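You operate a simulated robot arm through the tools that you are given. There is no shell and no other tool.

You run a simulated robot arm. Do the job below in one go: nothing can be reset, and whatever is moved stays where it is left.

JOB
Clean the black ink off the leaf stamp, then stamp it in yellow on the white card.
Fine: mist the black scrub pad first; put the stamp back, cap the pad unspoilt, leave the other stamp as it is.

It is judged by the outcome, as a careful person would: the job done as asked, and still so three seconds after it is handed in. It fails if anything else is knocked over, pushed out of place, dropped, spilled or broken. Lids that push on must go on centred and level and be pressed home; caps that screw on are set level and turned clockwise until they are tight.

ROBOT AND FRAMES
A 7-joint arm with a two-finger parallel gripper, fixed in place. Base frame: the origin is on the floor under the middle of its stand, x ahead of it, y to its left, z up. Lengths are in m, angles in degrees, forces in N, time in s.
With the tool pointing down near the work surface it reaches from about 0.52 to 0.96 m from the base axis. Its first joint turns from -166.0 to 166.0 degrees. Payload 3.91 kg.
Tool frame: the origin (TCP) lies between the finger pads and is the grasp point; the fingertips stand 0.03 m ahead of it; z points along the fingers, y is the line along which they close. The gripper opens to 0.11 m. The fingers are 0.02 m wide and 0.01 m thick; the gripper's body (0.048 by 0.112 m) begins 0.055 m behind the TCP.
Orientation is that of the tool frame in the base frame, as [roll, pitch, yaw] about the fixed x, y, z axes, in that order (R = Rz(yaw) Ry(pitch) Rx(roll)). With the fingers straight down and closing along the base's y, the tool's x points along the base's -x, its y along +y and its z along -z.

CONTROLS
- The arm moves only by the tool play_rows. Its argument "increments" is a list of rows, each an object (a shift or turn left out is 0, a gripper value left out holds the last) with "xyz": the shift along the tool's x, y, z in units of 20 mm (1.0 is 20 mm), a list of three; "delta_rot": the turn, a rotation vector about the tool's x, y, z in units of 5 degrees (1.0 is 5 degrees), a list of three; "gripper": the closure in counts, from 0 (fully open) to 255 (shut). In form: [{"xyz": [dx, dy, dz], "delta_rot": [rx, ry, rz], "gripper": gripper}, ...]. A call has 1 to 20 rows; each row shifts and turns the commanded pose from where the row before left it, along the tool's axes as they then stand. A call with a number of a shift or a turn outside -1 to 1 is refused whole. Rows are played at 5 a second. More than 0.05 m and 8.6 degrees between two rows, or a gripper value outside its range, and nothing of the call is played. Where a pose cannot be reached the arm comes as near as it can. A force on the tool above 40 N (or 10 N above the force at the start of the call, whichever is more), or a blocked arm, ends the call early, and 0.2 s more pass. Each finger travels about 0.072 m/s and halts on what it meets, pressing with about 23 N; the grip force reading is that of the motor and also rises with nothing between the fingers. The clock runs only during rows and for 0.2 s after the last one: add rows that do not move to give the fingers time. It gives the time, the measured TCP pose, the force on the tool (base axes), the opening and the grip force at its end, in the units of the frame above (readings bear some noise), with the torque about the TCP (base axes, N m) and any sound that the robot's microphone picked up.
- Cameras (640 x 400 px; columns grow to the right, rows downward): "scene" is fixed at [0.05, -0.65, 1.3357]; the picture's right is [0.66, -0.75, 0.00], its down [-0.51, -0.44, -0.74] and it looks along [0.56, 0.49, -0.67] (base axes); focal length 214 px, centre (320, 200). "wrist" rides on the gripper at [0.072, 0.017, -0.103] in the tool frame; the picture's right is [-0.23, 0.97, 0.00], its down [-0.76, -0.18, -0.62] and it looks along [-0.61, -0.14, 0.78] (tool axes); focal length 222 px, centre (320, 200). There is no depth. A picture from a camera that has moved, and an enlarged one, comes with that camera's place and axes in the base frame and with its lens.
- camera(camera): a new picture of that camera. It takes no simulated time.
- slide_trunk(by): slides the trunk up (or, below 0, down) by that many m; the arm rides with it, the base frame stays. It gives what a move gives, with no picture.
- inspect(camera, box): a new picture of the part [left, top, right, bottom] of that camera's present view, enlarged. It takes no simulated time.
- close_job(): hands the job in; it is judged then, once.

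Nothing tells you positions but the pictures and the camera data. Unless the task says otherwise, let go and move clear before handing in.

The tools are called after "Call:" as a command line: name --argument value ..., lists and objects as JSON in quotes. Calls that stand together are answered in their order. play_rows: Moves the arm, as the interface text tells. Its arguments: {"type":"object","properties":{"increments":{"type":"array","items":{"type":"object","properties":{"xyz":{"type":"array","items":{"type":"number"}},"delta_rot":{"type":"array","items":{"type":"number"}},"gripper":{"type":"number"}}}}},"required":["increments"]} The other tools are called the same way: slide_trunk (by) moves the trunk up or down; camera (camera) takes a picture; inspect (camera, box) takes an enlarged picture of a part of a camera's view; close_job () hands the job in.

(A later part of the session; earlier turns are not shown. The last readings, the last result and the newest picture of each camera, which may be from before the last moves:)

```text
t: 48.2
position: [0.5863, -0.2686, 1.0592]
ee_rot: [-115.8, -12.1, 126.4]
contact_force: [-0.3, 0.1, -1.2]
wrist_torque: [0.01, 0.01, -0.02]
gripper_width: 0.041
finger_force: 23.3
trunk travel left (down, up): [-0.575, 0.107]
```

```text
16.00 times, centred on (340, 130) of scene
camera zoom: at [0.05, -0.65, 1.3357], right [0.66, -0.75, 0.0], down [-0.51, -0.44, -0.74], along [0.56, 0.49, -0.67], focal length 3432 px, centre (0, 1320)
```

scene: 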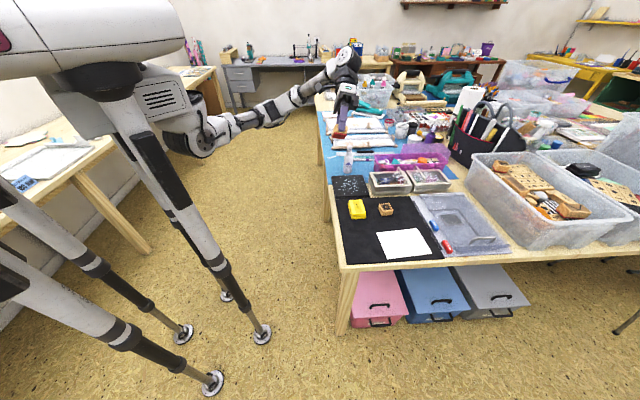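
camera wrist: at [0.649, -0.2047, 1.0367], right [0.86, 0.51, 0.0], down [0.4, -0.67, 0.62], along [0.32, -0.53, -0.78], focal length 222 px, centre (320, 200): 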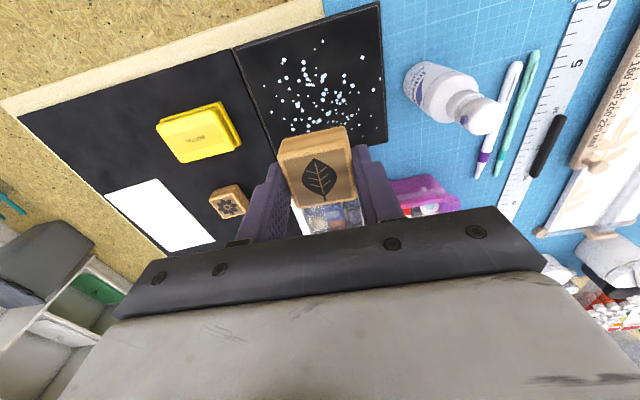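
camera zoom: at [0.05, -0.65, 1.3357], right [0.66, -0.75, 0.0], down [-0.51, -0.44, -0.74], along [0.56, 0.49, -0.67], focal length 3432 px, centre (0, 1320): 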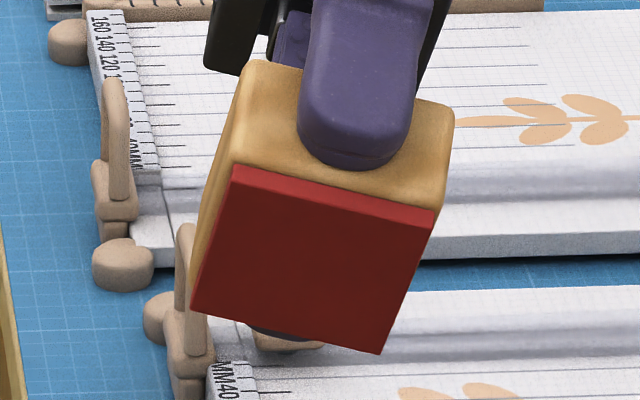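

The face is uniformly red with no black patches. It looks a bit darker than the edge, probably from shading, so I'll tilt a little more to rule out residue.

Call:
play_rows --increments '[{"delta_rot": [0.97, 0.23, 0]}, {"delta_rot": [0.97, 0.23, 0]}, {"delta_rot": [0.97, 0.23, 0]}, {"delta_rot": [0.97, 0.23, 0]}, {"delta_rot": [0.97, 0.23, 0]}, {"xyz": [0, 0, 0]}]'

Call:
inspect --camera "scene" --box '[328, 112, 352, 142]'

```text
t: 49.6
position: [0.5855, -0.2688, 1.0606]
ee_rot: [-90.3, -13.3, 120.7]
contact_force: [0.1, -0.3, 0.8]
wrist_torque: [-0.02, 0.0, 0.0]
gripper_width: 0.0409
finger_force: 23.4
trunk travel left (down, up): [-0.575, 0.107]
```

```text
13.33 times, centred on (340, 127) of scene
camera zoom: at [0.05, -0.65, 1.3357], right [0.66, -0.75, 0.0], down [-0.51, -0.44, -0.74], along [0.56, 0.49, -0.67], focal length 2860 px, centre (53, 1173)
```

zoom: 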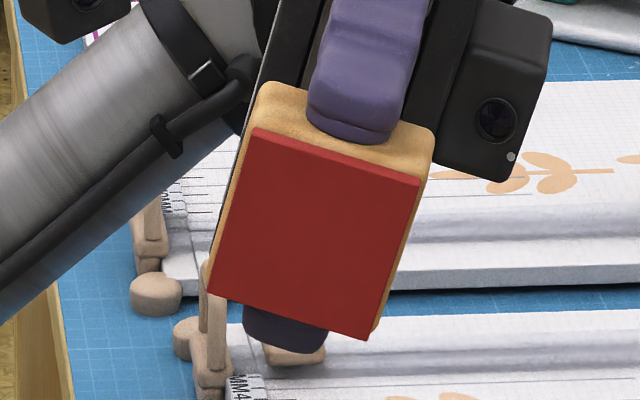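

The whole rubber face is clean red. I'll rotate the hand back upright and return the clean stamp to its spot while I uncap the ink pad.

Call:
play_rows --increments '[{"delta_rot": [-0.97, -0.23, 0]}, {"delta_rot": [-0.97, -0.23, 0]}, {"delta_rot": [-0.97, -0.23, 0]}, {"delta_rot": [-0.97, -0.23, 0]}, {"delta_rot": [-0.97, -0.23, 0]}, {"delta_rot": [-0.97, -0.23, 0]}, {"delta_rot": [-0.97, -0.23, 0]}, {"delta_rot": [-0.97, -0.23, 0]}, {"delta_rot": [-0.97, -0.23, 0]}, {"delta_rot": [-0.97, -0.23, 0]}, {"delta_rot": [-0.97, -0.23, 0]}, {"delta_rot": [-0.97, -0.23, 0]}, {"delta_rot": [-0.97, -0.23, 0]}, {"delta_rot": [-0.97, -0.23, 0]}, {"delta_rot": [-0.97, -0.23, 0]}, {"delta_rot": [-0.97, -0.23, 0]}, {"delta_rot": [-0.97, -0.23, 0]}, {"delta_rot": [-0.97, -0.23, 0]}, {"xyz": [0, 0, 0]}]'

Call:
play_rows --increments '[{"xyz": [-0.928, -0.299, 0.4]}, {"xyz": [-0.928, -0.299, 0.4]}, {"xyz": [-0.928, -0.299, 0.4]}, {"xyz": [-0.928, -0.299, 0.4]}, {"xyz": [-0.928, -0.299, 0.4]}, {"xyz": [-0.928, -0.299, 0.4]}, {"xyz": [-0.928, -0.299, 0.4]}, {"xyz": [-0.928, -0.299, 0.4]}, {"xyz": [-0.928, -0.299, 0.4]}, {"xyz": [-0.928, -0.299, 0.4]}, {"xyz": [-0.928, -0.299, 0.4]}, {"xyz": [-0.928, -0.299, 0.4]}, {"xyz": [-0.928, -0.299, 0.4]}, {"xyz": [-0.928, -0.299, 0.4]}, {"xyz": [0, 0, 0]}]'

Call:
camera --camera "wrist"

```text
t: 53.6
position: [0.5861, -0.2679, 1.059]
ee_rot: [179.9, 0.0, 134.1]
contact_force: [-0.9, -0.6, -0.3]
wrist_torque: [0.0, 0.0, 0.01]
gripper_width: 0.0407
finger_force: 23.0
trunk travel left (down, up): [-0.575, 0.107]
```

```text
t: 56.8
position: [0.7083, -0.5134, 0.9464]
ee_rot: [180.0, 0.0, 134.0]
contact_force: [0.3, 0.1, -1.0]
wrist_torque: [0.0, -0.01, -0.01]
gripper_width: 0.0409
finger_force: 23.0
trunk travel left (down, up): [-0.575, 0.107]
```

```text
taken
camera wrist: at [0.6698, -0.4499, 1.0506], right [0.86, 0.51, 0.0], down [0.4, -0.67, 0.62], along [0.32, -0.53, -0.78], focal length 222 px, centre (320, 200)
```

wrist: 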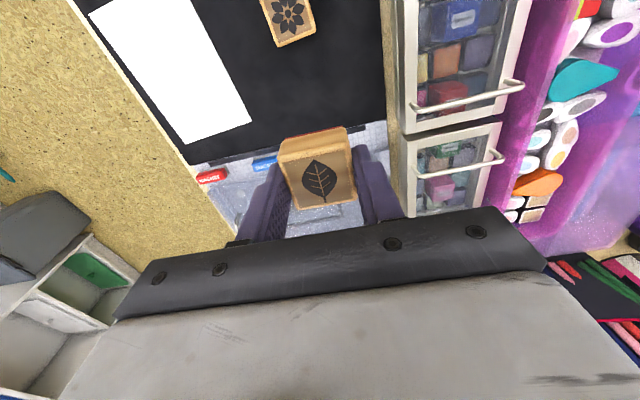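

The hand is over the stamp's original spot. I'll lower the stamp onto the mat gently.

Call:
play_rows --increments '[{"xyz": [0, 0, 1]}, {"xyz": [0, 0, 1]}, {"xyz": [0, 0, 1]}, {"xyz": [0, 0, 1]}, {"xyz": [0, 0, 1]}, {"xyz": [0, 0, 1]}, {"xyz": [0, 0, 0.8]}, {"xyz": [0, 0, 0.5]}, {"xyz": [0, 0, 0.15]}, {"xyz": [0, 0, 0.1]}, {"xyz": [0, 0, 0]}]'

```text
t: 59.2
position: [0.7069, -0.5133, 0.7964]
ee_rot: [180.0, 0.0, 134.1]
contact_force: [0.3, -0.4, -0.7]
wrist_torque: [0.03, 0.01, -0.03]
gripper_width: 0.041
finger_force: 23.0
trunk travel left (down, up): [-0.575, 0.107]
```

Call:
play_rows --increments '[{"xyz": [0, 0, 0.05]}, {"xyz": [0, 0, 0.05]}, {"xyz": [0, 0, 0.05]}, {"xyz": [0, 0, 0]}]'

```text
t: 60.2
position: [0.7078, -0.5131, 0.794]
ee_rot: [-180.0, 0.1, 134.1]
contact_force: [-0.2, 1.0, -0.4]
wrist_torque: [0.0, 0.01, -0.02]
gripper_width: 0.0409
finger_force: 23.0
trunk travel left (down, up): [-0.575, 0.107]
```

Call:
play_rows --increments '[{"xyz": [0, 0, 0.05]}, {"xyz": [0, 0, 0.05]}, {"xyz": [0, 0, 0]}]'

```text
t: 61.0
position: [0.7064, -0.5122, 0.7917]
ee_rot: [-180.0, 0.1, 134.2]
contact_force: [0.9, 0.6, 3.5]
wrist_torque: [0.01, -0.02, -0.01]
gripper_width: 0.041
finger_force: 23.4
trunk travel left (down, up): [-0.575, 0.107]
```

The stamp is touching the mat at its original place. I'll release it and rise.

Call:
play_rows --increments '[{"xyz": [0, 0, 0], "gripper": 93}, {"xyz": [0, 0, 0]}, {"xyz": [0, 0, 0]}, {"xyz": [0, 0, -0.5]}, {"xyz": [0, 0, -1]}, {"xyz": [0, 0, -1]}, {"xyz": [0, 0, -1]}, {"xyz": [0, 0, -1]}, {"xyz": [0, 0, -1]}, {"xyz": [0, 0, -1]}, {"xyz": [0, 0, 0]}]'

Call:
camera --camera "wrist"

Call:
inspect --camera "scene" --box '[330, 180, 430, 260]'

```text
t: 63.4
position: [0.7068, -0.5144, 0.9205]
ee_rot: [-179.9, 0.0, 134.0]
contact_force: [-0.3, 0.1, 0.0]
wrist_torque: [-0.01, 0.01, 0.02]
gripper_width: 0.07
finger_force: 0.0
trunk travel left (down, up): [-0.575, 0.107]
```

```text
taken
camera wrist: at [0.6693, -0.4508, 1.0254], right [0.86, 0.51, 0.0], down [0.4, -0.67, 0.62], along [0.32, -0.53, -0.78], focal length 222 px, centre (320, 200)
```

wrist: 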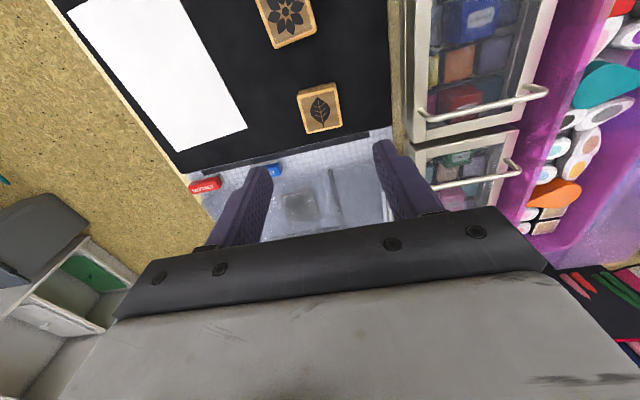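

```text
5.00 times, centred on (380, 220) of scene
camera zoom: at [0.05, -0.65, 1.3357], right [0.66, -0.75, 0.0], down [-0.51, -0.44, -0.74], along [0.56, 0.49, -0.67], focal length 1072 px, centre (20, 100)
```

zoom: 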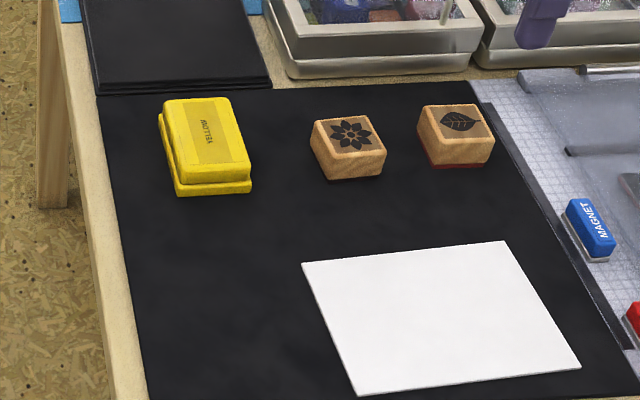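

The stamp is back on its spot. I'll go over the yellow ink pad to see how the lid sits.

Call:
play_rows --increments '[{"xyz": [0.95, 0.01, -0.1], "gripper": 0}, {"xyz": [0.95, 0.01, -0.1]}, {"xyz": [0.95, 0.01, -0.1]}, {"xyz": [0.95, 0.01, -0.1]}, {"xyz": [0.95, 0.01, -0.1]}, {"xyz": [0.95, 0.01, -0.1]}, {"xyz": [0.95, 0.01, -0.1]}, {"xyz": [0.95, 0.01, -0.1]}, {"xyz": [0.95, 0.01, -0.1]}, {"xyz": [0.95, 0.01, -0.1]}, {"xyz": [0, 0, 0]}]'

Call:
camera --camera "wrist"

Call:
inspect --camera "wrist" --box '[250, 60, 390, 160]'

Call:
inspect --camera "scene" --box '[340, 190, 380, 225]'

```text
t: 65.8
position: [0.5756, -0.3763, 0.9408]
ee_rot: [-180.0, 0.0, 134.1]
contact_force: [-0.2, -0.2, -0.6]
wrist_torque: [0.01, 0.01, -0.01]
gripper_width: 0.1099
finger_force: 0.0
trunk travel left (down, up): [-0.575, 0.107]
```

```text
taken
camera wrist: at [0.5386, -0.3117, 1.0455], right [0.86, 0.51, 0.0], down [0.4, -0.67, 0.62], along [0.32, -0.53, -0.78], focal length 222 px, centre (320, 200)
```

wrist: 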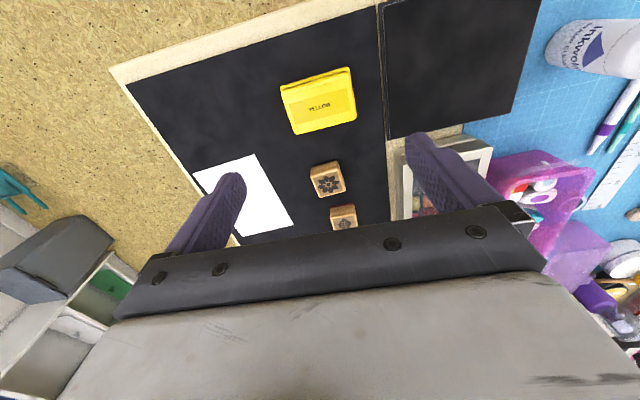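

```text
4.00 times, centred on (320, 110) of wrist
camera zoom: at [0.5386, -0.3117, 1.0455], right [0.86, 0.51, 0.0], down [0.4, -0.67, 0.62], along [0.32, -0.53, -0.78], focal length 888 px, centre (320, 560)
```

zoom: 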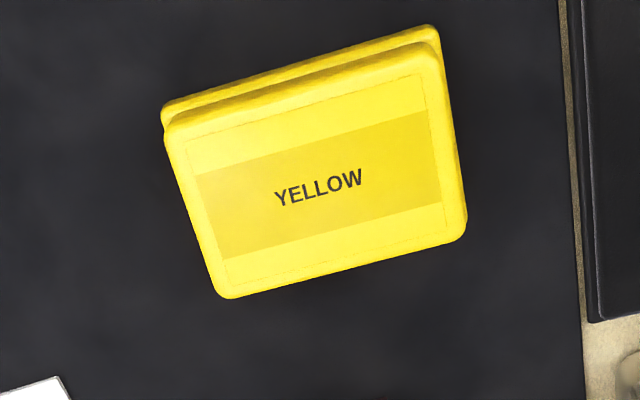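

```text
11.43 times, centred on (360, 208) of scene
camera zoom: at [0.05, -0.65, 1.3357], right [0.66, -0.75, 0.0], down [-0.51, -0.44, -0.74], along [0.56, 0.49, -0.67], focal length 2451 px, centre (-137, 114)
```

zoom: 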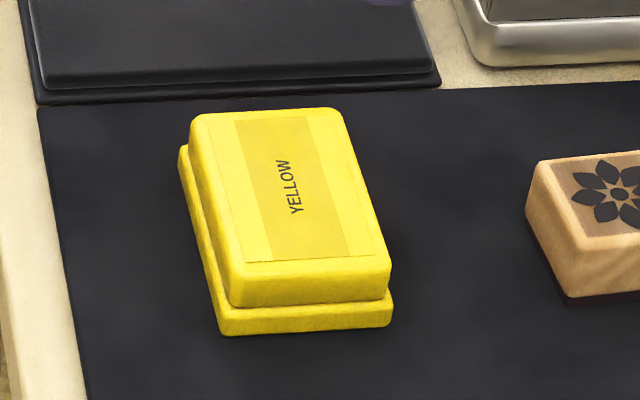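

The ink pad's lid is about 7.6 × 4.9 cm, centred near (0.577, -0.375), with its long side along the table, and it sits on a slightly wider base. I'll align the open fingers with its ends and come down to just above the lid top.

Call:
play_rows --increments '[{"xyz": [0, 0.085, 0], "delta_rot": [0, 0, -0.25]}, {"xyz": [0, 0, 1]}, {"xyz": [0, 0, 1]}, {"xyz": [0, 0, 1]}, {"xyz": [0, 0, 1]}, {"xyz": [0, 0, 1]}, {"xyz": [0, 0, 0.75]}, {"xyz": [0, 0, 0]}]'

Call:
camera --camera "wrist"

Call:
inspect --camera "scene" --box '[330, 180, 390, 225]'

```text
t: 67.6
position: [0.5767, -0.3749, 0.8265]
ee_rot: [-179.9, 0.1, 135.3]
contact_force: [0.8, 0.6, 0.3]
wrist_torque: [-0.04, -0.02, -0.01]
gripper_width: 0.1099
finger_force: 0.1
trunk travel left (down, up): [-0.575, 0.107]
```

```text
taken
camera wrist: at [0.539, -0.3124, 0.9299], right [0.85, 0.53, 0.0], down [0.42, -0.66, 0.62], along [0.33, -0.53, -0.78], focal length 222 px, centre (320, 200)
```

wrist: 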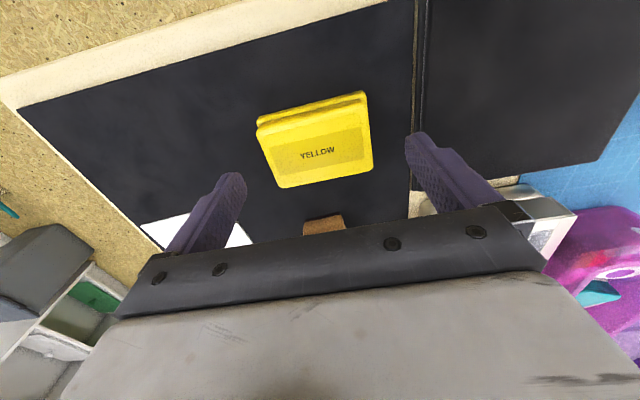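

```text
8.89 times, centred on (360, 202) of scene
camera zoom: at [0.05, -0.65, 1.3357], right [0.66, -0.75, 0.0], down [-0.51, -0.44, -0.74], along [0.56, 0.49, -0.67], focal length 1906 px, centre (-36, 178)
```

zoom: 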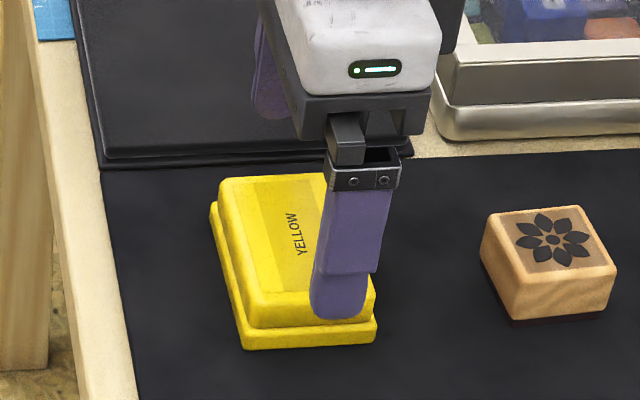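

The fingers bracket the lid's ends. I'll enlarge for the exact centring and to see the lid/base seam.

Call:
inspect --camera "wrist" --box '[220, 70, 440, 220]'

Call:
inspect --camera "scene" --box '[348, 195, 378, 219]'

```text
2.67 times, centred on (330, 145) of wrist
camera zoom: at [0.539, -0.3124, 0.9299], right [0.85, 0.53, 0.0], down [0.42, -0.66, 0.62], along [0.33, -0.53, -0.78], focal length 592 px, centre (293, 347)
```

zoom: 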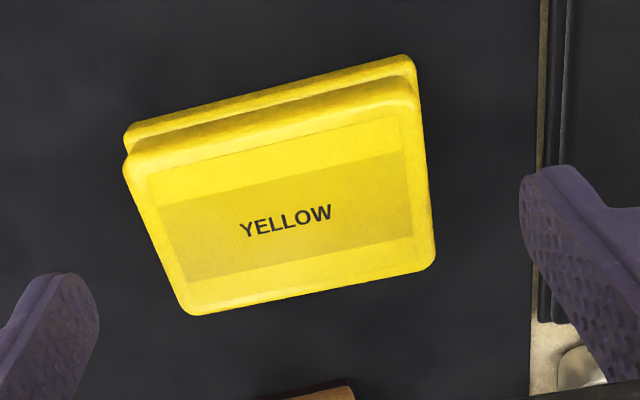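

```text
16.00 times, centred on (363, 207) of scene
camera zoom: at [0.05, -0.65, 1.3357], right [0.66, -0.75, 0.0], down [-0.51, -0.44, -0.74], along [0.56, 0.49, -0.67], focal length 3432 px, centre (-368, 88)
```

zoom: 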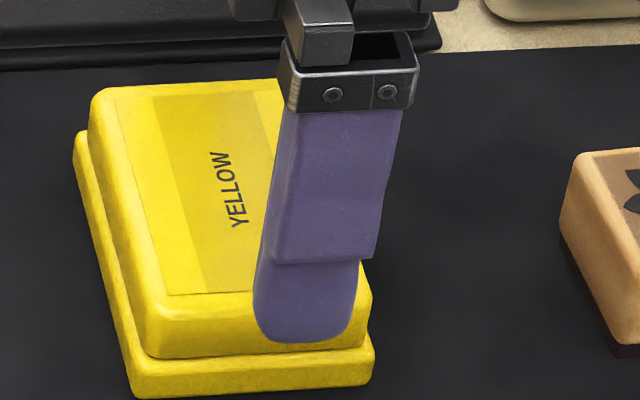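

The hand is centred on the lid to within a millimetre. I'll go down so the tips sit just above the base's ledge, then close on the lid's ends.

Call:
play_rows --increments '[{"xyz": [0, 0, 0.5]}, {"xyz": [0, 0, 0.5]}, {"xyz": [0, 0, 0.3]}, {"xyz": [0, 0, 0]}]'

Call:
inspect --camera "scene" --box '[348, 195, 378, 219]'

Call:
inspect --camera "wrist" --box '[200, 70, 440, 230]'

```text
t: 68.6
position: [0.5782, -0.3741, 0.8018]
ee_rot: [-180.0, 0.1, 135.3]
contact_force: [-1.1, -0.5, 0.0]
wrist_torque: [0.02, 0.01, 0.02]
gripper_width: 0.11
finger_force: 0.0
trunk travel left (down, up): [-0.575, 0.107]
```

```text
16.00 times, centred on (363, 207) of scene
camera zoom: at [0.05, -0.65, 1.3357], right [0.66, -0.75, 0.0], down [-0.51, -0.44, -0.74], along [0.56, 0.49, -0.67], focal length 3432 px, centre (-368, 88)
```

zoom: 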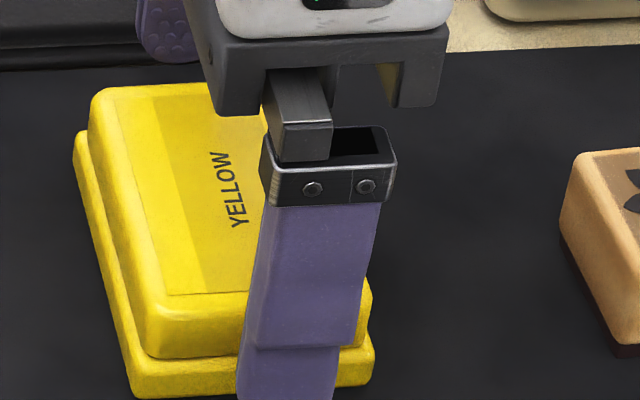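

```text
2.50 times, centred on (320, 150) of wrist
camera zoom: at [0.5385, -0.312, 0.9039], right [0.85, 0.53, 0.0], down [0.42, -0.66, 0.62], along [0.33, -0.53, -0.78], focal length 555 px, centre (320, 325)
```

zoom: 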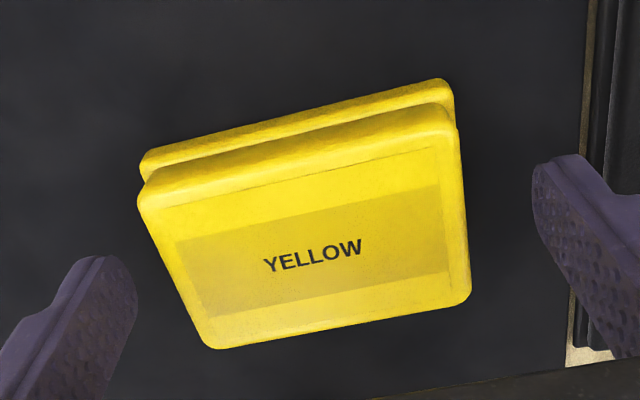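

Tips would land about halfway down the lid's side, so I'll lower 4 mm more and close.

Call:
play_rows --increments '[{"xyz": [0, 0, 0.2]}, {"xyz": [0, 0, 0], "gripper": 255}, {"xyz": [0, 0, 0]}, {"xyz": [0, 0, 0]}, {"xyz": [0, 0, 0]}]'

Call:
inspect --camera "scene" --box '[348, 195, 378, 219]'

Call:
inspect --camera "wrist" --box '[200, 70, 440, 230]'

```text
t: 69.8
position: [0.5779, -0.3751, 0.7966]
ee_rot: [-180.0, 0.0, 135.3]
contact_force: [1.2, 0.2, 1.4]
wrist_torque: [0.02, -0.02, 0.02]
gripper_width: 0.0768
finger_force: 22.9
trunk travel left (down, up): [-0.575, 0.107]
heard: snap
```

```text
16.00 times, centred on (363, 207) of scene
camera zoom: at [0.05, -0.65, 1.3357], right [0.66, -0.75, 0.0], down [-0.51, -0.44, -0.74], along [0.56, 0.49, -0.67], focal length 3432 px, centre (-368, 88)
```

zoom: 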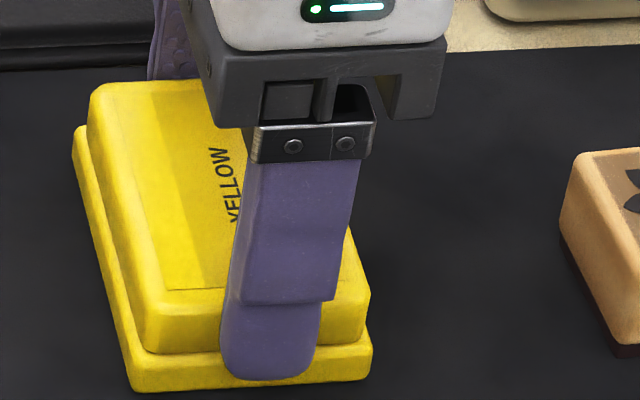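

```text
2.50 times, centred on (320, 150) of wrist
camera zoom: at [0.5387, -0.312, 0.9004], right [0.85, 0.53, 0.0], down [0.42, -0.66, 0.62], along [0.33, -0.53, -0.78], focal length 555 px, centre (320, 325)
```

zoom: 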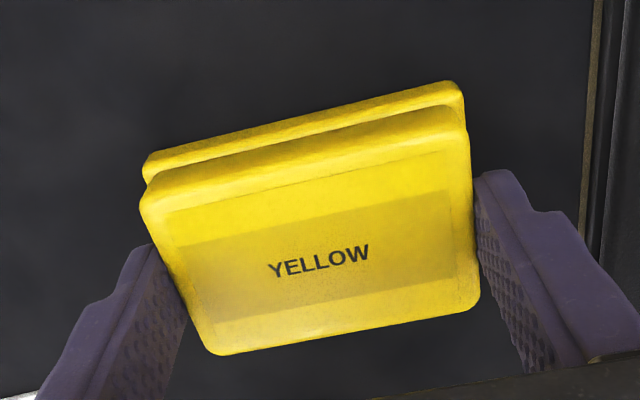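

The lid is gripped (0.077 m) and a snap was heard. I'll lift slowly and see whether the base stays down.

Call:
play_rows --increments '[{"xyz": [0, 0, -0.1]}, {"xyz": [0, 0, -0.15]}, {"xyz": [0, 0, -0.25]}, {"xyz": [0, 0, -0.25]}, {"xyz": [0, 0, 0]}]'

Call:
inspect --camera "scene" --box '[340, 190, 380, 225]'

```text
t: 71.0
position: [0.5776, -0.3748, 0.812]
ee_rot: [-179.9, 0.0, 135.2]
contact_force: [-0.3, 0.1, 0.0]
wrist_torque: [0.0, -0.02, 0.01]
gripper_width: 0.0767
finger_force: 22.2
trunk travel left (down, up): [-0.575, 0.107]
```

```text
11.43 times, centred on (360, 208) of scene
camera zoom: at [0.05, -0.65, 1.3357], right [0.66, -0.75, 0.0], down [-0.51, -0.44, -0.74], along [0.56, 0.49, -0.67], focal length 2451 px, centre (-137, 114)
```

zoom: 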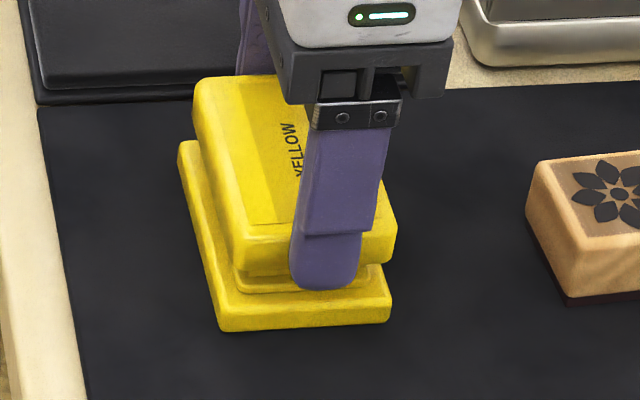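

The lid lifts free and the base stays put. I'll raise it and set it down on empty mat to the near side, clear of the card.

Call:
play_rows --increments '[{"xyz": [0, 0, -0.5]}, {"xyz": [0, 0, -1]}, {"xyz": [0, 0, -1]}, {"xyz": [0, 0, -1]}, {"xyz": [0.1, -0.9, 0]}, {"xyz": [0.1, -0.9, 0]}, {"xyz": [0.1, -0.9, 0]}, {"xyz": [0.1, -0.9, 0]}, {"xyz": [0.1, -0.9, 0]}, {"xyz": [0.1, -0.9, 0]}, {"xyz": [0.1, -0.9, 0]}, {"xyz": [0, 0, 0]}]'

Call:
camera --camera "wrist"

Call:
inspect --camera "scene" --box '[320, 180, 440, 280]'

```text
t: 73.6
position: [0.4788, -0.4543, 0.8812]
ee_rot: [180.0, -0.1, 135.5]
contact_force: [-0.3, 0.3, -0.5]
wrist_torque: [0.03, -0.02, 0.02]
gripper_width: 0.0771
finger_force: 23.1
trunk travel left (down, up): [-0.575, 0.107]
```

```text
taken
camera wrist: at [0.4405, -0.3917, 0.9848], right [0.85, 0.53, 0.0], down [0.42, -0.66, 0.62], along [0.33, -0.53, -0.78], focal length 222 px, centre (320, 200)
```

wrist: 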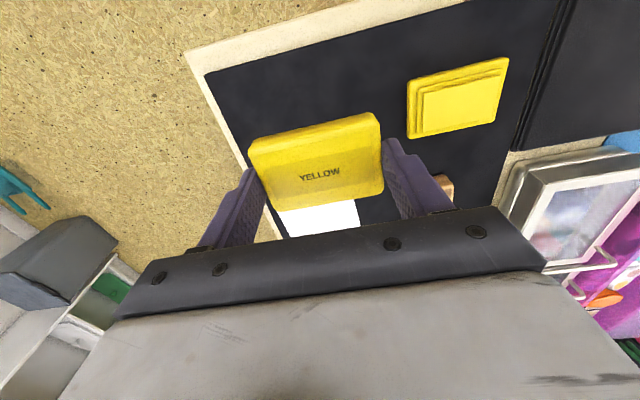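

```text
4.00 times, centred on (380, 230) of scene
camera zoom: at [0.05, -0.65, 1.3357], right [0.66, -0.75, 0.0], down [-0.51, -0.44, -0.74], along [0.56, 0.49, -0.67], focal length 858 px, centre (80, 80)
```

zoom: 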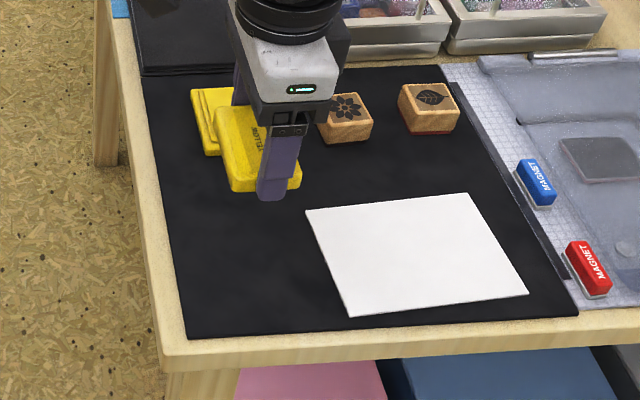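

The lid is over clear mat between the base and the card. I'll lower it to the mat.

Call:
play_rows --increments '[{"xyz": [0, 0, 1]}, {"xyz": [0, 0, 1]}, {"xyz": [0, 0, 1]}, {"xyz": [0, 0, 0.8]}, {"xyz": [0, 0, 0.4]}, {"xyz": [0, 0, 0.1]}, {"xyz": [0, 0, 0]}]'

Call:
inspect --camera "scene" --box '[340, 200, 390, 240]'

```text
t: 75.2
position: [0.4787, -0.4534, 0.7953]
ee_rot: [-180.0, -0.1, 135.4]
contact_force: [-0.4, -0.2, 0.6]
wrist_torque: [-0.03, -0.03, -0.03]
gripper_width: 0.0769
finger_force: 23.0
trunk travel left (down, up): [-0.575, 0.107]
```

```text
10.00 times, centred on (365, 220) of scene
camera zoom: at [0.05, -0.65, 1.3357], right [0.66, -0.75, 0.0], down [-0.51, -0.44, -0.74], along [0.56, 0.49, -0.67], focal length 2145 px, centre (-130, 0)
```

zoom: 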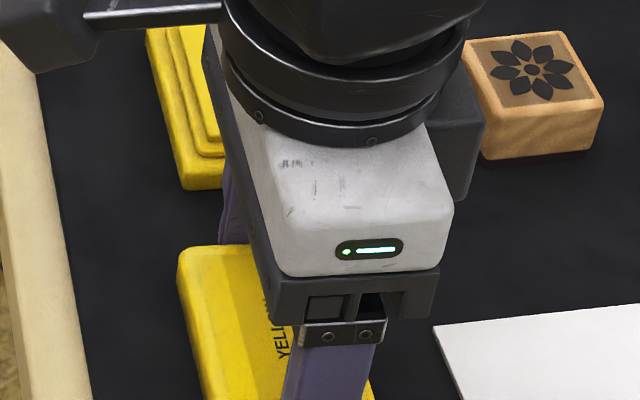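

Call:
play_rows --increments '[{"xyz": [0, 0, 0.1]}, {"xyz": [0, 0, 0.1]}, {"xyz": [0, 0, 0.05]}, {"xyz": [0, 0, 0]}]'

Call:
inspect --camera "scene" --box '[345, 215, 385, 250]'

```text
t: 76.2
position: [0.4789, -0.4548, 0.7914]
ee_rot: [180.0, 0.0, 135.3]
contact_force: [-0.8, -0.4, 0.5]
wrist_torque: [0.03, -0.02, 0.02]
gripper_width: 0.0768
finger_force: 23.1
trunk travel left (down, up): [-0.575, 0.107]
```

```text
11.43 times, centred on (365, 232) of scene
camera zoom: at [0.05, -0.65, 1.3357], right [0.66, -0.75, 0.0], down [-0.51, -0.44, -0.74], along [0.56, 0.49, -0.67], focal length 2451 px, centre (-194, -171)
```

zoom: 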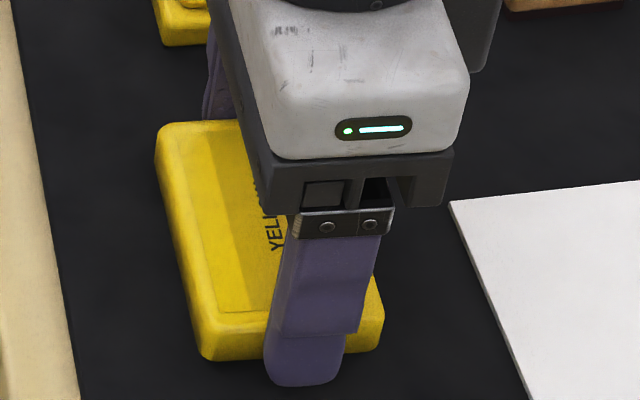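

Almost there, so I'll use 1 mm steps until it touches.

Call:
play_rows --increments '[{"xyz": [0, 0, 0.05]}, {"xyz": [0, 0, 0.05]}, {"xyz": [0, 0, 0.05]}, {"xyz": [0, 0, 0]}]'

```text
t: 77.2
position: [0.4793, -0.4547, 0.788]
ee_rot: [179.9, 0.0, 135.2]
contact_force: [-0.1, 1.4, 0.4]
wrist_torque: [0.01, -0.03, 0.01]
gripper_width: 0.0769
finger_force: 23.1
trunk travel left (down, up): [-0.575, 0.107]
```

Call:
play_rows --increments '[{"xyz": [0, 0, 0.05]}, {"xyz": [0, 0, 0.05]}, {"xyz": [0, 0, 0]}]'

```text
t: 78.0
position: [0.4786, -0.4535, 0.7861]
ee_rot: [179.9, 0.1, 135.3]
contact_force: [0.5, -0.5, 0.4]
wrist_torque: [0.01, 0.01, -0.02]
gripper_width: 0.0771
finger_force: 23.1
trunk travel left (down, up): [-0.575, 0.107]
```

Call:
play_rows --increments '[{"xyz": [0, 0, 0.05]}, {"xyz": [0, 0, 0.05]}, {"xyz": [0, 0, 0]}]'

Call:
inspect --camera "scene" --box '[345, 215, 385, 250]'

Call:
inspect --camera "wrist" --box '[200, 70, 440, 230]'

```text
t: 78.8
position: [0.4787, -0.4538, 0.7845]
ee_rot: [-179.9, 0.2, 135.3]
contact_force: [1.7, 4.0, 11.5]
wrist_torque: [0.22, -0.01, -0.17]
gripper_width: 0.0773
finger_force: 22.7
trunk travel left (down, up): [-0.575, 0.107]
```

```text
11.43 times, centred on (365, 232) of scene
camera zoom: at [0.05, -0.65, 1.3357], right [0.66, -0.75, 0.0], down [-0.51, -0.44, -0.74], along [0.56, 0.49, -0.67], focal length 2451 px, centre (-194, -171)
```

zoom: 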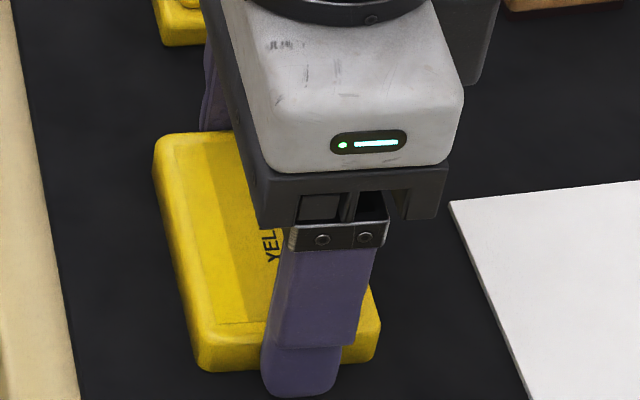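

```text
2.50 times, centred on (320, 150) of wrist
camera zoom: at [0.4401, -0.3913, 0.8883], right [0.85, 0.53, 0.0], down [0.42, -0.66, 0.62], along [0.33, -0.53, -0.78], focal length 555 px, centre (320, 325)
```

zoom: 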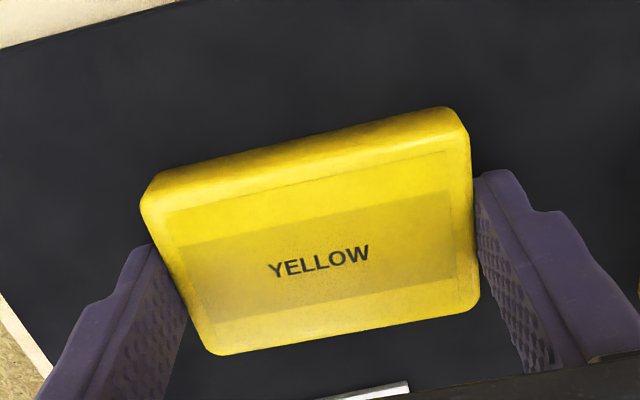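

It's down (11 N contact at the mat level). I'll relieve the pressure, open and rise.

Call:
play_rows --increments '[{"xyz": [0, 0, -0.06]}, {"xyz": [0, 0, 0], "gripper": 0}, {"xyz": [0, 0, 0]}, {"xyz": [0, 0, 0]}, {"xyz": [0, 0, -0.5]}, {"xyz": [0, 0, -1]}, {"xyz": [0, 0, -1]}, {"xyz": [0, 0, -1]}, {"xyz": [0, 0, -1]}, {"xyz": [0, 0, -1]}, {"xyz": [0, 0, -1]}, {"xyz": [0, 0, 0]}]'

Call:
camera --camera "wrist"

Call:
inspect --camera "scene" --box '[330, 180, 430, 260]'

```text
t: 81.4
position: [0.479, -0.454, 0.9153]
ee_rot: [-180.0, 0.0, 135.2]
contact_force: [0.8, -0.1, 0.4]
wrist_torque: [-0.01, -0.03, -0.02]
gripper_width: 0.1103
finger_force: 0.0
trunk travel left (down, up): [-0.575, 0.107]
```

```text
taken
camera wrist: at [0.4405, -0.3911, 1.0187], right [0.85, 0.53, 0.0], down [0.42, -0.66, 0.62], along [0.33, -0.53, -0.78], focal length 222 px, centre (320, 200)
```

wrist: 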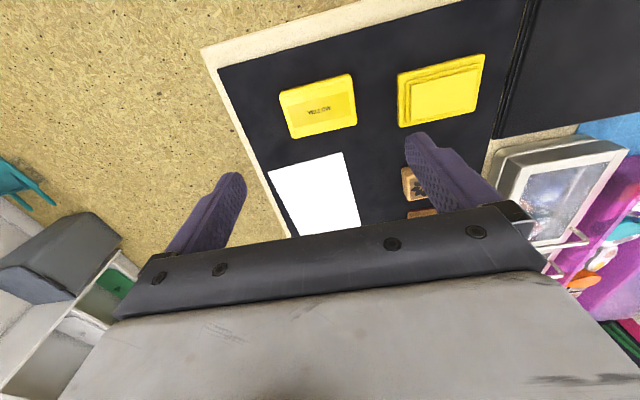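

```text
5.00 times, centred on (380, 220) of scene
camera zoom: at [0.05, -0.65, 1.3357], right [0.66, -0.75, 0.0], down [-0.51, -0.44, -0.74], along [0.56, 0.49, -0.67], focal length 1072 px, centre (20, 100)
```

zoom: 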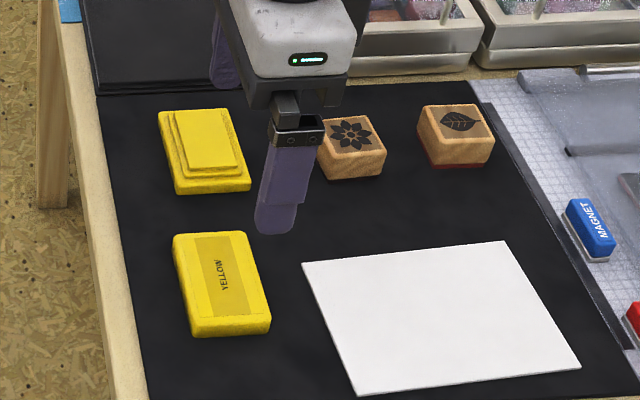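

The lid rests flat on the mat and the ink felt is exposed. I'll measure the felt and card more precisely.

Call:
inspect --camera "wrist" --box '[380, 40, 500, 140]'

Call:
inspect --camera "wrist" --box '[250, 140, 380, 240]'

Call:
inspect --camera "scene" --box '[348, 195, 378, 219]'

```text
4.00 times, centred on (440, 90) of wrist
camera zoom: at [0.4405, -0.3911, 1.0187], right [0.85, 0.53, 0.0], down [0.42, -0.66, 0.62], along [0.33, -0.53, -0.78], focal length 888 px, centre (-160, 640)
```

zoom: 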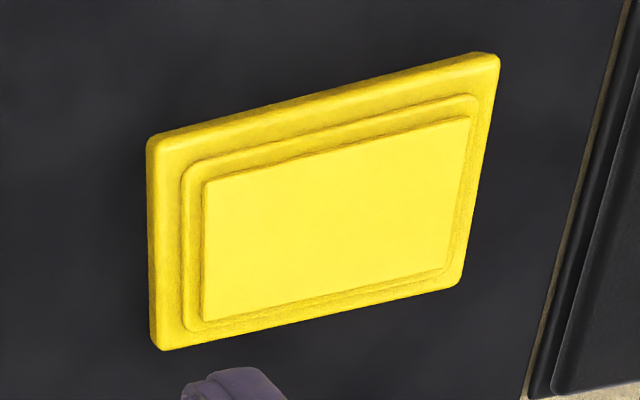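

```text
4.00 times, centred on (315, 190) of wrist
camera zoom: at [0.4405, -0.3911, 1.0187], right [0.85, 0.53, 0.0], down [0.42, -0.66, 0.62], along [0.33, -0.53, -0.78], focal length 888 px, centre (340, 240)
```

zoom: 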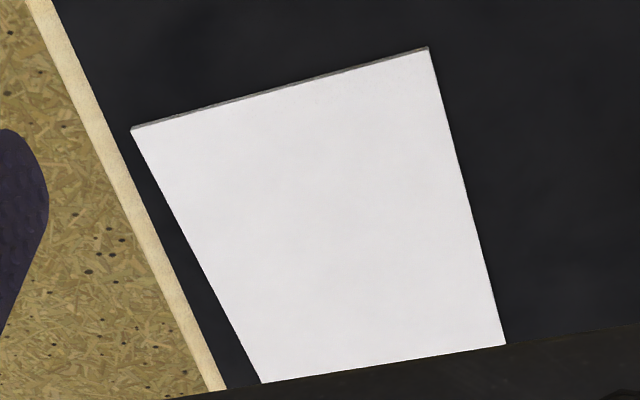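

```text
16.00 times, centred on (363, 207) of scene
camera zoom: at [0.05, -0.65, 1.3357], right [0.66, -0.75, 0.0], down [-0.51, -0.44, -0.74], along [0.56, 0.49, -0.67], focal length 3432 px, centre (-368, 88)
```

zoom: 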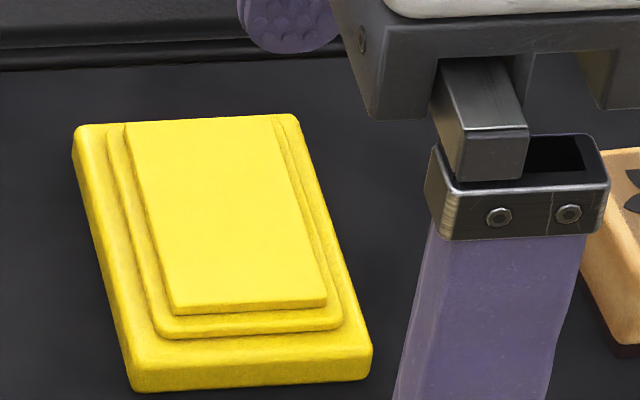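

The felt is about 6.2 × 3.6 cm and centred near (0.579, -0.375). The card is A6-sized, centred near (0.554, -0.574) and turned about 4° from the table axes. I'll go back to pick up the leaf stamp.

Call:
play_rows --increments '[{"xyz": [-0.926, 0.538, 0], "gripper": 81}, {"xyz": [-0.926, 0.538, 0]}, {"xyz": [-0.926, 0.538, 0]}, {"xyz": [-0.926, 0.538, 0]}, {"xyz": [-0.926, 0.538, 0]}, {"xyz": [-0.926, 0.538, 0]}, {"xyz": [-0.926, 0.538, 0]}, {"xyz": [-0.926, 0.538, 0]}, {"xyz": [-0.926, 0.538, 0]}, {"xyz": [-0.926, 0.538, 0]}, {"xyz": [-0.926, 0.538, 0]}, {"delta_rot": [0, 0, 0.24]}, {"xyz": [0, 0, 0]}]'

Call:
inspect --camera "wrist" --box '[264, 80, 380, 160]'

Call:
camera --camera "wrist"

```text
t: 84.2
position: [0.7074, -0.5122, 0.9145]
ee_rot: [-179.9, 0.0, 134.0]
contact_force: [0.7, -0.2, 0.2]
wrist_torque: [0.0, 0.04, -0.03]
gripper_width: 0.0748
finger_force: 0.0
trunk travel left (down, up): [-0.575, 0.107]
```

```text
5.00 times, centred on (322, 120) of wrist
camera zoom: at [0.6695, -0.4492, 1.0182], right [0.86, 0.51, 0.0], down [0.4, -0.67, 0.62], along [0.32, -0.53, -0.78], focal length 1111 px, centre (310, 600)
```

zoom: 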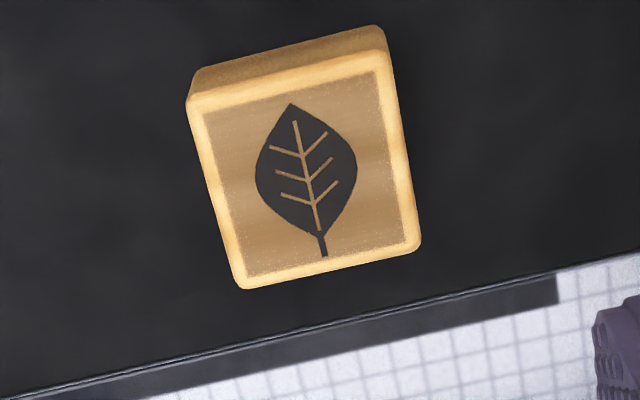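

```text
taken
camera wrist: at [0.6695, -0.4492, 1.0182], right [0.86, 0.51, 0.0], down [0.4, -0.67, 0.62], along [0.32, -0.53, -0.78], focal length 222 px, centre (320, 200)
```

wrist: 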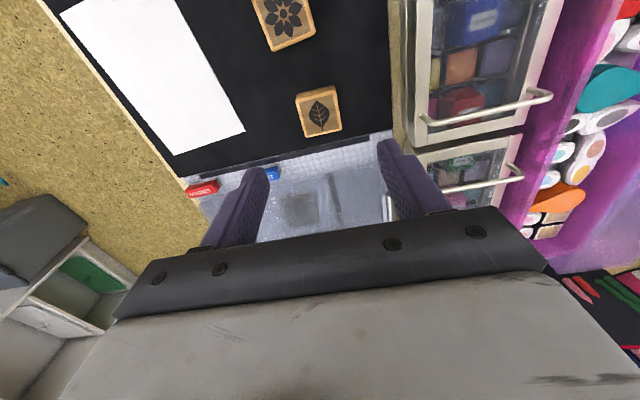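

The stamp is where it was. I'll descend with a small centring correction and grip it as before.

Call:
play_rows --increments '[{"xyz": [-0.1, -0.05, 0.5]}, {"xyz": [0, 0, 1]}, {"xyz": [0, 0, 1]}, {"xyz": [0, 0, 1]}, {"xyz": [0, 0, 1]}, {"xyz": [0, 0, 0.8]}, {"xyz": [0, 0, 0.5]}, {"xyz": [0, 0, 0.2]}, {"xyz": [0, 0, 0]}]'

Call:
inspect --camera "wrist" --box '[220, 100, 440, 230]'

```text
t: 86.2
position: [0.7083, -0.515, 0.7944]
ee_rot: [-179.9, -0.1, 134.2]
contact_force: [0.6, -0.1, 0.1]
wrist_torque: [-0.05, -0.05, 0.02]
gripper_width: 0.0752
finger_force: 0.1
trunk travel left (down, up): [-0.575, 0.107]
```

```text
2.91 times, centred on (330, 165) of wrist
camera zoom: at [0.6703, -0.4515, 0.8977], right [0.86, 0.52, 0.0], down [0.4, -0.67, 0.62], along [0.32, -0.53, -0.78], focal length 646 px, centre (291, 302)
```

zoom: 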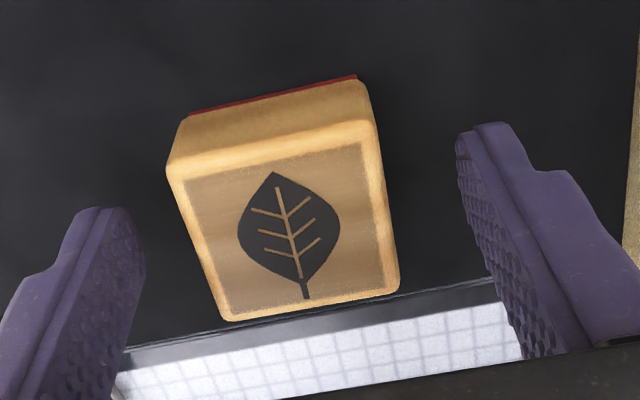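

Call:
play_rows --increments '[{"xyz": [0, 0, 0], "gripper": 255}, {"xyz": [0, 0, 0]}, {"xyz": [0, 0, 0]}, {"xyz": [0, 0, 0]}, {"xyz": [0, 0, -0.5]}, {"xyz": [0, 0, -1]}, {"xyz": [0, 0, -1]}, {"xyz": [0, 0, -1]}, {"xyz": [0, 0, -1]}, {"xyz": [0, 0, -1]}, {"xyz": [0, 0, 0]}]'

Call:
inspect --camera "wrist" --box '[220, 100, 440, 230]'

```text
t: 88.6
position: [0.7089, -0.5158, 0.9046]
ee_rot: [-179.8, 0.0, 134.1]
contact_force: [-0.8, -0.7, -0.3]
wrist_torque: [0.0, 0.0, 0.02]
gripper_width: 0.0408
finger_force: 22.3
trunk travel left (down, up): [-0.575, 0.107]
```

```text
2.91 times, centred on (330, 165) of wrist
camera zoom: at [0.6707, -0.451, 1.0077], right [0.86, 0.52, 0.0], down [0.4, -0.67, 0.62], along [0.32, -0.53, -0.78], focal length 646 px, centre (291, 302)
```

zoom: 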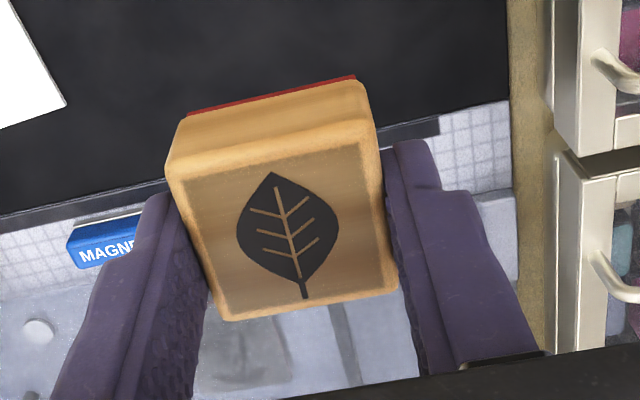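

The stamp is gripped square. I'll carry it over the ink felt.

Call:
play_rows --increments '[{"xyz": [0.955, 0.024, 0]}, {"xyz": [0.955, 0.024, 0]}, {"xyz": [0.955, 0.024, 0]}, {"xyz": [0.955, 0.024, 0]}, {"xyz": [0.955, 0.024, 0]}, {"xyz": [0.955, 0.024, 0]}, {"xyz": [0.955, 0.024, 0]}, {"xyz": [0.955, 0.024, 0]}, {"xyz": [0.955, 0.024, 0]}, {"xyz": [0.955, 0.024, 0]}, {"delta_rot": [0, 0, -0.24]}, {"xyz": [0, 0, 0]}]'

Call:
camera --camera "wrist"

Call:
inspect --camera "scene" --box '[330, 170, 400, 225]'

```text
t: 91.2
position: [0.5783, -0.3748, 0.9055]
ee_rot: [179.9, 0.1, 135.3]
contact_force: [-0.5, 0.1, -0.3]
wrist_torque: [0.0, -0.01, -0.01]
gripper_width: 0.0411
finger_force: 23.3
trunk travel left (down, up): [-0.575, 0.107]
```

```text
taken
camera wrist: at [0.5399, -0.3118, 1.0079], right [0.85, 0.53, 0.0], down [0.42, -0.66, 0.62], along [0.33, -0.53, -0.78], focal length 222 px, centre (320, 200)
```

wrist: 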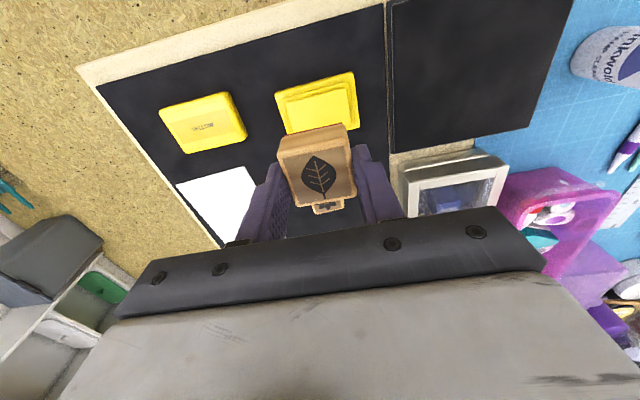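

```text
7.27 times, centred on (365, 198) of scene
camera zoom: at [0.05, -0.65, 1.3357], right [0.66, -0.75, 0.0], down [-0.51, -0.44, -0.74], along [0.56, 0.49, -0.67], focal length 1560 px, centre (-7, 218)
```

zoom: 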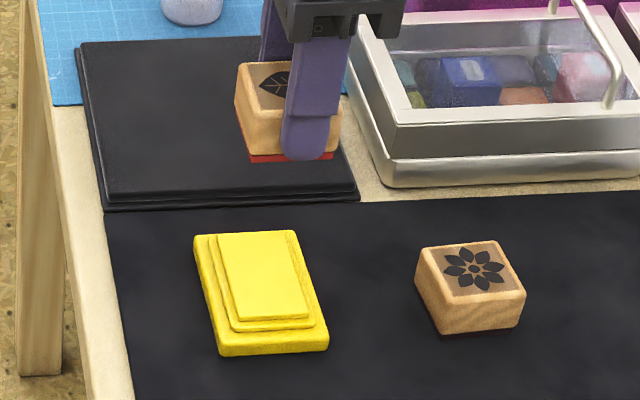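

The stamp is above the felt. I'll lower it and approach contact slowly.

Call:
play_rows --increments '[{"xyz": [0, 0, 1]}, {"xyz": [0, 0, 1]}, {"xyz": [0, 0, 1]}, {"xyz": [0, 0, 0.8]}, {"xyz": [0, 0, 0.4]}, {"xyz": [0, 0, 0.2]}, {"xyz": [0, 0, 0]}]'

Call:
inspect --camera "scene" --box '[345, 190, 385, 222]'

Call:
inspect --camera "wrist" --box '[220, 80, 440, 220]'

```text
t: 92.8
position: [0.5785, -0.3749, 0.8162]
ee_rot: [-180.0, -0.1, 135.3]
contact_force: [0.0, 0.0, -0.4]
wrist_torque: [-0.01, 0.0, -0.02]
gripper_width: 0.0408
finger_force: 23.1
trunk travel left (down, up): [-0.575, 0.107]
```

```text
12.50 times, centred on (365, 206) of scene
camera zoom: at [0.05, -0.65, 1.3357], right [0.66, -0.75, 0.0], down [-0.51, -0.44, -0.74], along [0.56, 0.49, -0.67], focal length 2681 px, centre (-242, 125)
```

zoom: 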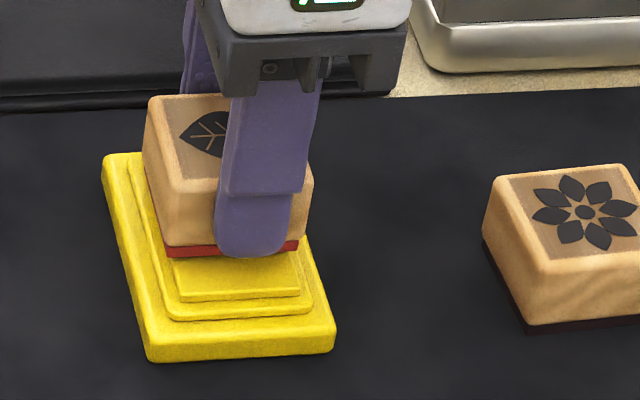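

```text
2.86 times, centred on (330, 150) of wrist
camera zoom: at [0.5401, -0.3114, 0.92], right [0.85, 0.53, 0.0], down [0.42, -0.66, 0.62], along [0.33, -0.53, -0.78], focal length 635 px, centre (291, 343)
```

zoom: 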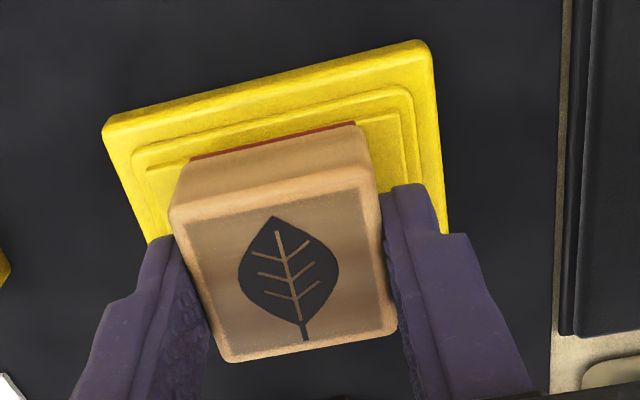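

It's centred over the felt with a few millimetres to go. I'll lower in small steps to contact.

Call:
play_rows --increments '[{"xyz": [0, 0, 0.1]}, {"xyz": [0, 0, 0.1]}, {"xyz": [0, 0, 0.05]}, {"xyz": [0, 0, 0]}]'

```text
t: 93.8
position: [0.5784, -0.3749, 0.8137]
ee_rot: [-180.0, 0.2, 135.3]
contact_force: [2.2, 1.9, 20.1]
wrist_torque: [0.15, 0.02, 0.03]
gripper_width: 0.041
finger_force: 23.4
trunk travel left (down, up): [-0.575, 0.107]
```

The stamp met the felt with about 20 N. I'll dab twice more, offset a few millimetres each way so the whole face is inked, with lighter pressure.

Call:
play_rows --increments '[{"xyz": [0, 0, -0.15]}, {"xyz": [0, 0, -0.15]}, {"xyz": [0.15, 0, 0]}, {"xyz": [0, 0, 0.12]}, {"xyz": [0, 0, 0.1]}, {"xyz": [0, 0, 0]}]'

Call:
play_rows --increments '[{"xyz": [0, 0, -0.15]}, {"xyz": [0, 0, -0.1]}, {"xyz": [-0.3, 0, 0]}, {"xyz": [0, 0, 0.13]}, {"xyz": [0, 0, 0.12]}, {"xyz": [0, 0, 0]}]'

Call:
inspect --camera "scene" --box '[345, 190, 385, 222]'

```text
t: 95.2
position: [0.5767, -0.3733, 0.8141]
ee_rot: [-180.0, 0.1, 135.3]
contact_force: [0.3, 1.3, 8.2]
wrist_torque: [0.11, 0.0, -0.01]
gripper_width: 0.041
finger_force: 23.2
trunk travel left (down, up): [-0.575, 0.107]
```

```text
t: 96.6
position: [0.5809, -0.3766, 0.8142]
ee_rot: [180.0, 0.1, 135.2]
contact_force: [0.3, 0.0, 4.9]
wrist_torque: [0.02, -0.03, 0.02]
gripper_width: 0.0409
finger_force: 23.1
trunk travel left (down, up): [-0.575, 0.107]
```

```text
12.50 times, centred on (365, 206) of scene
camera zoom: at [0.05, -0.65, 1.3357], right [0.66, -0.75, 0.0], down [-0.51, -0.44, -0.74], along [0.56, 0.49, -0.67], focal length 2681 px, centre (-242, 125)
```

zoom: 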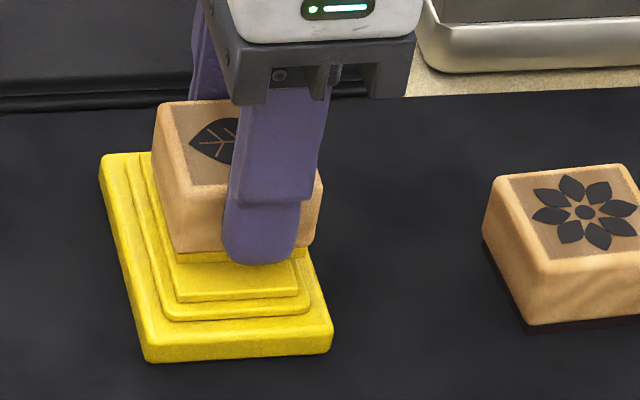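

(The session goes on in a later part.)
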